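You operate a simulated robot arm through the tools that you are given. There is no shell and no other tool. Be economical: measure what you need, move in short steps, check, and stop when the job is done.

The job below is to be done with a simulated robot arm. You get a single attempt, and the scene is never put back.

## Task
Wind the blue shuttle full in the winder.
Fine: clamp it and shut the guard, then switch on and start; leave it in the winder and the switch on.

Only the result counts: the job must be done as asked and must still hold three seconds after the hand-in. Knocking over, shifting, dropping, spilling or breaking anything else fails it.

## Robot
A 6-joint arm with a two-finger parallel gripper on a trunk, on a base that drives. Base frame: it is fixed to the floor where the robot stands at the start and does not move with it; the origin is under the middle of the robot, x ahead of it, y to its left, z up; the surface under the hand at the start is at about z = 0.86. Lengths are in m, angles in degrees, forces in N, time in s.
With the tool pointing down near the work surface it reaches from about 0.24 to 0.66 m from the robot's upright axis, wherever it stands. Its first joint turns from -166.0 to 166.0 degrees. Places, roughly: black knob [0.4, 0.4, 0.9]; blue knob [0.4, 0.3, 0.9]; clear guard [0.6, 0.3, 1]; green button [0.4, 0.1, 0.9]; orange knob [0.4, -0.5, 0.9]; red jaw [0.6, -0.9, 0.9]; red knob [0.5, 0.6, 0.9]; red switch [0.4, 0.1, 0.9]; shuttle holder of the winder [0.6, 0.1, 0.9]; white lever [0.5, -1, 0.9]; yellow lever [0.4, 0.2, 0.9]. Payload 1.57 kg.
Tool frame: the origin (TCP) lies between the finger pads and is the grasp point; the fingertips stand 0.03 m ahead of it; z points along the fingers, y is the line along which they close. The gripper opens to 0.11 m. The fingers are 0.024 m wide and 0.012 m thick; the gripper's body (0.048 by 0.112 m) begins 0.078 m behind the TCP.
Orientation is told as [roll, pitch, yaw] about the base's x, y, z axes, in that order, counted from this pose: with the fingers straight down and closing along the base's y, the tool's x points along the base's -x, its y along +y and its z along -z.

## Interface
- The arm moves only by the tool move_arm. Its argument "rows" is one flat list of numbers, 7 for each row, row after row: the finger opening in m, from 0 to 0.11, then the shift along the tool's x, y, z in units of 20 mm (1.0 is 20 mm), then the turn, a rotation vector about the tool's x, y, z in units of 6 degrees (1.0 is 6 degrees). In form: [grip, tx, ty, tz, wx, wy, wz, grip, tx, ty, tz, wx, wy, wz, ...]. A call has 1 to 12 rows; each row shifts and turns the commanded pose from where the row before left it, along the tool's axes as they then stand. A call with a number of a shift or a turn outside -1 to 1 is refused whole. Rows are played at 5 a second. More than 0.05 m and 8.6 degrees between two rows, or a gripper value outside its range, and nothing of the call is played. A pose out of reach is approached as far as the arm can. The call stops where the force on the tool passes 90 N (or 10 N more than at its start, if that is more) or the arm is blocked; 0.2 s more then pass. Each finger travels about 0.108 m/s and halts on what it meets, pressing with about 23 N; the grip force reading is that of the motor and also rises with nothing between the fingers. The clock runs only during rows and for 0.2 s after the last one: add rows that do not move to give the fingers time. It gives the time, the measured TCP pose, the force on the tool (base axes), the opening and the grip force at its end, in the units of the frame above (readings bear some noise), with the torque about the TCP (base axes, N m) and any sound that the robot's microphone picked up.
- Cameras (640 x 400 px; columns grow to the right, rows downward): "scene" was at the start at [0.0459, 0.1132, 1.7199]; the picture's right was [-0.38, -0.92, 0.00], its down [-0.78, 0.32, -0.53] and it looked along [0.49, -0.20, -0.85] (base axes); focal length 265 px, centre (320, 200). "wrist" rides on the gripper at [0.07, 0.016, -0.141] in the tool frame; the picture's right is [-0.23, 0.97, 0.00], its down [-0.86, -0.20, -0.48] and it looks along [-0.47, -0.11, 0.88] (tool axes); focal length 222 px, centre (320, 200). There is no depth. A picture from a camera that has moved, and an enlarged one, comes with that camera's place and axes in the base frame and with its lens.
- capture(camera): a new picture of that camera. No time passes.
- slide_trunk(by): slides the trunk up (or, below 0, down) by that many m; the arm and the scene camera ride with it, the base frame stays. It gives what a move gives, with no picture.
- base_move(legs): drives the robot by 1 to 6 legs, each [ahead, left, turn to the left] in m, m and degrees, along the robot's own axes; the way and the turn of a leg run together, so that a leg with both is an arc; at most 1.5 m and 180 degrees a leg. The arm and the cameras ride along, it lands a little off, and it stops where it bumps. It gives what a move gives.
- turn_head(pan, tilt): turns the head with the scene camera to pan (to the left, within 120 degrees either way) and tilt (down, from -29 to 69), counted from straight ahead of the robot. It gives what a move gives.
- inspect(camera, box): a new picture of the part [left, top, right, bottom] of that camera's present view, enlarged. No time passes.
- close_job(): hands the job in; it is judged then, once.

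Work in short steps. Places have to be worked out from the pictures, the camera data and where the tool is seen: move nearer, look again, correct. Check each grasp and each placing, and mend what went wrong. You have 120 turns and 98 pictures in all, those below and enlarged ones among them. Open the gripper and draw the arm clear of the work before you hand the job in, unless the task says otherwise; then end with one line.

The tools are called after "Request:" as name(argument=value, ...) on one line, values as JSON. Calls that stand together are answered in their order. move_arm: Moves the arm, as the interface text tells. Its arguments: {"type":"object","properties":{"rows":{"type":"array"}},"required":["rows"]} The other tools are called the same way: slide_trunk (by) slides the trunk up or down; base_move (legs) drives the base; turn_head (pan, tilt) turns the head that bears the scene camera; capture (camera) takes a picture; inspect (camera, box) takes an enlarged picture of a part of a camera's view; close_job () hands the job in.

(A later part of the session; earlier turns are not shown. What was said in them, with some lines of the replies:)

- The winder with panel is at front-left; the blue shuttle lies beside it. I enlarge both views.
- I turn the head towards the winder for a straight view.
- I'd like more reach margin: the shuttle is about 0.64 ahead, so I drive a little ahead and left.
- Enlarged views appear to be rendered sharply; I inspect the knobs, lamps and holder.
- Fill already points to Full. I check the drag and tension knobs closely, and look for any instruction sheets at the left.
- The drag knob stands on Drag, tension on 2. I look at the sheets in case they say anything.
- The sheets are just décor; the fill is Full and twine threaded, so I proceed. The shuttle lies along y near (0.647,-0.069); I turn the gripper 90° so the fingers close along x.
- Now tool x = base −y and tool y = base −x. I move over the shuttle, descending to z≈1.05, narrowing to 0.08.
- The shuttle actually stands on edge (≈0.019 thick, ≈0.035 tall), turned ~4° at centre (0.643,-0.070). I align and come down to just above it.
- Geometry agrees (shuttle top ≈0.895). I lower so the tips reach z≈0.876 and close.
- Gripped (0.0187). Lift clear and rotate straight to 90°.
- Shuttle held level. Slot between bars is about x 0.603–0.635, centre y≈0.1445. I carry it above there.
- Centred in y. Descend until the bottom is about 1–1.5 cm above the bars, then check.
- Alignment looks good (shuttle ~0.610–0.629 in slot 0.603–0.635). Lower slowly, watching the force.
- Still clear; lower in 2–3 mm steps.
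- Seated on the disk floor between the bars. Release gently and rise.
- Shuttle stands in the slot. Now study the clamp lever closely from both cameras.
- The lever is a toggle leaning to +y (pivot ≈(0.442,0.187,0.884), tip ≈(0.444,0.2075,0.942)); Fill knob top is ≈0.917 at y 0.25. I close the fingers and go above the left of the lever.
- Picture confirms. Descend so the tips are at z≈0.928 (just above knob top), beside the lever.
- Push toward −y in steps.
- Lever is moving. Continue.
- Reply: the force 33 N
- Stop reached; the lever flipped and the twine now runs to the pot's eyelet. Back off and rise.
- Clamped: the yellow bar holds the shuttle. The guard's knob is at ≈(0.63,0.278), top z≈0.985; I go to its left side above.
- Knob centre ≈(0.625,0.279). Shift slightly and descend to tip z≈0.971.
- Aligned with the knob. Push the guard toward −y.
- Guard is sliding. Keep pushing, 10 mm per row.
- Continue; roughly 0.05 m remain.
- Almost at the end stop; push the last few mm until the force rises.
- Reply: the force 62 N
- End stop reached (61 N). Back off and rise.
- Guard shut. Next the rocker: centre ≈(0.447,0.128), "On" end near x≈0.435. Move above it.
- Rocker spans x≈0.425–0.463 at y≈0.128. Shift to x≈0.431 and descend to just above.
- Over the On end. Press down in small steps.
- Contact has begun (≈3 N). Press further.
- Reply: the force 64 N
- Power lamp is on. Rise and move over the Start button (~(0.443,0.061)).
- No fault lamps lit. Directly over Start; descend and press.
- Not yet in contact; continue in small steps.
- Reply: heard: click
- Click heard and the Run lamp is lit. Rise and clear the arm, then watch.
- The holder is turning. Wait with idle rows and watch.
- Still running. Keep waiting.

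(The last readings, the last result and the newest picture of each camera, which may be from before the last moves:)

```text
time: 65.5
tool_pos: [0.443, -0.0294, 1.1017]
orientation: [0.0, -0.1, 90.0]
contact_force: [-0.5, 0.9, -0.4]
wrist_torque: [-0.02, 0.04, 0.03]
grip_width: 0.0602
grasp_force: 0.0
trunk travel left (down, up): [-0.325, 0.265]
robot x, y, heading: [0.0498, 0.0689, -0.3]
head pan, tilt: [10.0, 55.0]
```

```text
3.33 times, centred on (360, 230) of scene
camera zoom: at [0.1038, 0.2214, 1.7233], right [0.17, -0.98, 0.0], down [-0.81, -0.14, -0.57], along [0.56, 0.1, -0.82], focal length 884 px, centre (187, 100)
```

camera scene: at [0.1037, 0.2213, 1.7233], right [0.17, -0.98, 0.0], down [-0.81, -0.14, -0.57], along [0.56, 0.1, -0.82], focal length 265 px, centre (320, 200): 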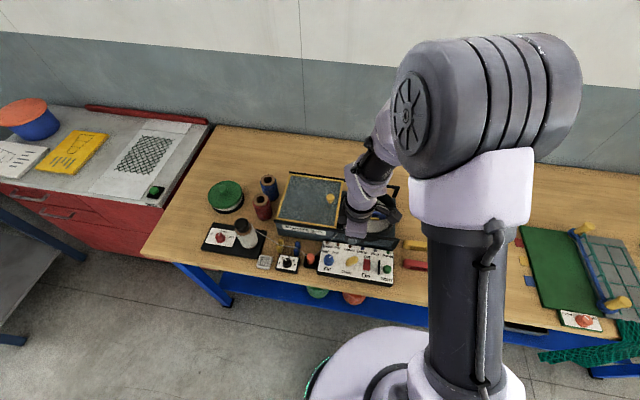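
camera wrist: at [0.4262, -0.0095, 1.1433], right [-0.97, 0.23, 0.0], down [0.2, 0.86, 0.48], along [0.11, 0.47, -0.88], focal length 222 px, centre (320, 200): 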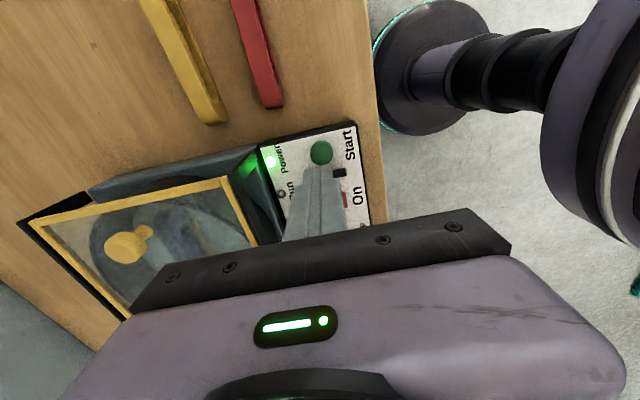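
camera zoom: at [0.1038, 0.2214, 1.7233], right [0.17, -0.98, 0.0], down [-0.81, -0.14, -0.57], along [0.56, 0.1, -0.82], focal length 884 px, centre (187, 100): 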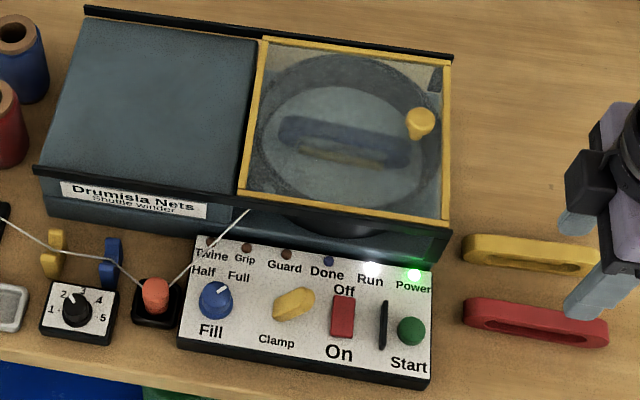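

Request:
move_arm(rows=[0.06, 0, 0, 0, 0, 0, 0, 0.06, 0, 0, 0, 0, 0, 0, 0.06, 0, 0, 0, 0, 0, 0, 0.06, 0, 0, 0, 0, 0, 0, 0.06, 0, 0, 0, 0, 0, 0, 0.06, 0, 0, 0, 0, 0, 0, 0.06, 0, 0, 0, 0, 0, 0, 0.06, 0, 0, 0, 0, 0, 0, 0.06, 0, 0, 0, 0, 0, 0, 0.06, 0, 0, 0, 0, 0, 0, 0.06, 0, 0, 0, 0, 0, 0, 0.06, 0, 0, 0, 0, 0, 0])

Request:
move_arm(rows=[0.06, 0, 0, 0, 0, 0, 0, 0.06, 0, 0, 0, 0, 0, 0, 0.06, 0, 0, 0, 0, 0, 0, 0.06, 0, 0, 0, 0, 0, 0, 0.06, 0, 0, 0, 0, 0, 0, 0.06, 0, 0, 0, 0, 0, 0, 0.06, 0, 0, 0, 0, 0, 0, 0.06, 0, 0, 0, 0, 0, 0, 0.06, 0, 0, 0, 0, 0, 0, 0.06, 0, 0, 0, 0, 0, 0, 0.06, 0, 0, 0, 0, 0, 0, 0.06, 0, 0, 0, 0, 0, 0])

Request:
move_arm(rows=[0.06, 0, 0, 0, 0, 0, 0, 0.06, 0, 0, 0, 0, 0, 0, 0.06, 0, 0, 0, 0, 0, 0, 0.06, 0, 0, 0, 0, 0, 0, 0.06, 0, 0, 0, 0, 0, 0, 0.06, 0, 0, 0, 0, 0, 0, 0.06, 0, 0, 0, 0, 0, 0, 0.06, 0, 0, 0, 0, 0, 0, 0.06, 0, 0, 0, 0, 0, 0, 0.06, 0, 0, 0, 0, 0, 0, 0.06, 0, 0, 0, 0, 0, 0, 0.06, 0, 0, 0, 0, 0, 0])

Request:
inspect(camera="scene", box=[300, 170, 420, 290])

```text
time: 68.1
tool_pos: [0.4425, -0.0282, 1.1]
orientation: [0.0, 0.0, 90.0]
contact_force: [-0.3, 0.2, 0.4]
wrist_torque: [0.0, 0.01, 0.01]
grip_width: 0.0603
grasp_force: 0.0
trunk travel left (down, up): [-0.325, 0.265]
robot x, y, heading: [0.0505, 0.0712, -0.1]
head pan, tilt: [10.0, 55.0]
```

```text
time: 70.7
tool_pos: [0.4425, -0.0297, 1.101]
orientation: [0.1, 0.0, 89.9]
contact_force: [-0.7, 0.4, 0.0]
wrist_torque: [-0.03, -0.03, 0.01]
grip_width: 0.0597
grasp_force: 0.1
trunk travel left (down, up): [-0.325, 0.265]
robot x, y, heading: [0.0529, 0.0707, -0.1]
head pan, tilt: [10.0, 55.0]
```

```text
time: 73.3
tool_pos: [0.4419, -0.0293, 1.1006]
orientation: [0.0, 0.0, 90.1]
contact_force: [0.8, 0.5, -0.7]
wrist_torque: [0.01, -0.01, 0.0]
grip_width: 0.0601
grasp_force: 0.1
trunk travel left (down, up): [-0.325, 0.265]
robot x, y, heading: [0.0488, 0.071, -0.1]
head pan, tilt: [10.0, 55.0]
```

```text
3.33 times, centred on (360, 230) of scene
camera zoom: at [0.1038, 0.2214, 1.7233], right [0.17, -0.98, 0.0], down [-0.81, -0.14, -0.57], along [0.56, 0.1, -0.82], focal length 884 px, centre (187, 100)
```

zoom: 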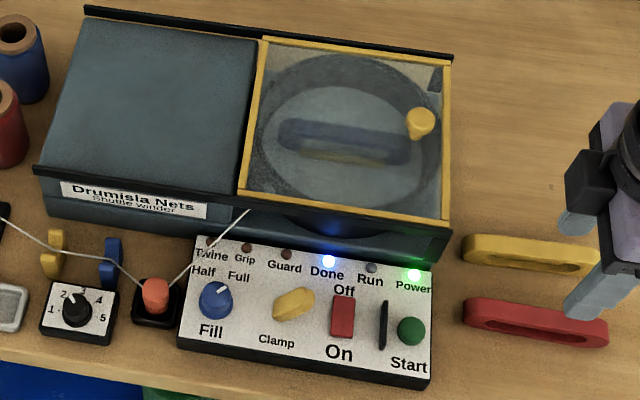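

The Done lamp is lit and Run is out. I zoom in to verify the twine on the shuttle.

Request:
inspect(camera="scene", box=[345, 185, 385, 225])

Request:
inspect(camera="scene", box=[330, 245, 385, 280])

Request:
inspect(camera="scene", box=[195, 200, 325, 285])

```text
10.00 times, centred on (365, 205) of scene
camera zoom: at [0.1038, 0.2214, 1.7233], right [0.17, -0.98, 0.0], down [-0.81, -0.14, -0.57], along [0.56, 0.1, -0.82], focal length 2650 px, centre (-130, 150)
```

zoom: 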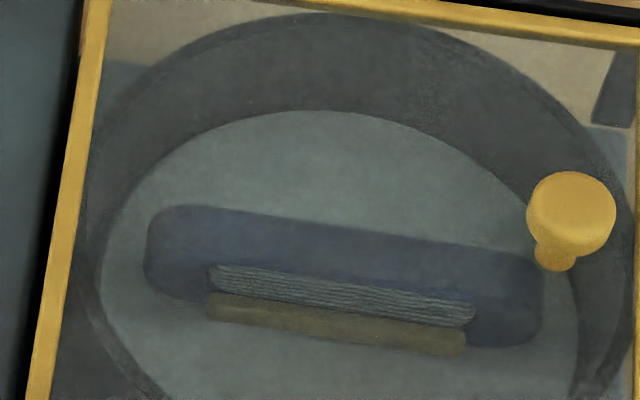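

```text
11.43 times, centred on (358, 262) of scene
camera zoom: at [0.1038, 0.2214, 1.7233], right [0.17, -0.98, 0.0], down [-0.81, -0.14, -0.57], along [0.56, 0.1, -0.82], focal length 3029 px, centre (-109, -514)
```

zoom: 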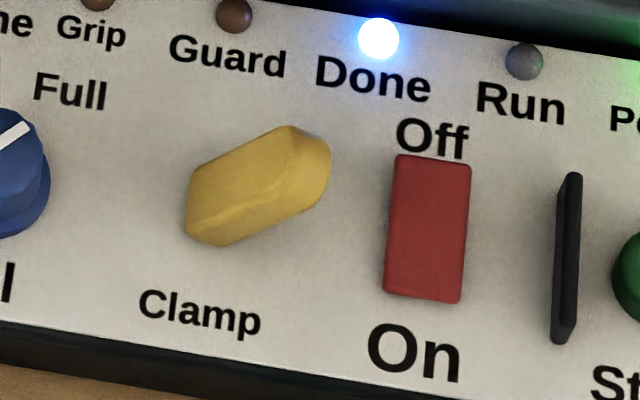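

```text
4.71 times, centred on (260, 242) of scene
camera zoom: at [0.1038, 0.2214, 1.7233], right [0.17, -0.98, 0.0], down [-0.81, -0.14, -0.57], along [0.56, 0.1, -0.82], focal length 1247 px, centre (602, 0)
```

zoom: 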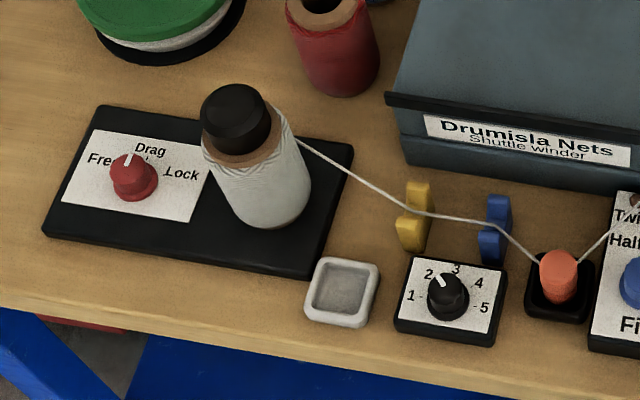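

The shuttle is wound, Done is lit, the clamp and guard are closed and the switch is on. The arm is clear, so I hand the job in.

Request:
close_job()

```text
The job is handed in.
```

The blue shuttle has been wound with the winder set to Full, and the Done lamp came on. It's still clamped in the winder, with the guard shut and the switch on.
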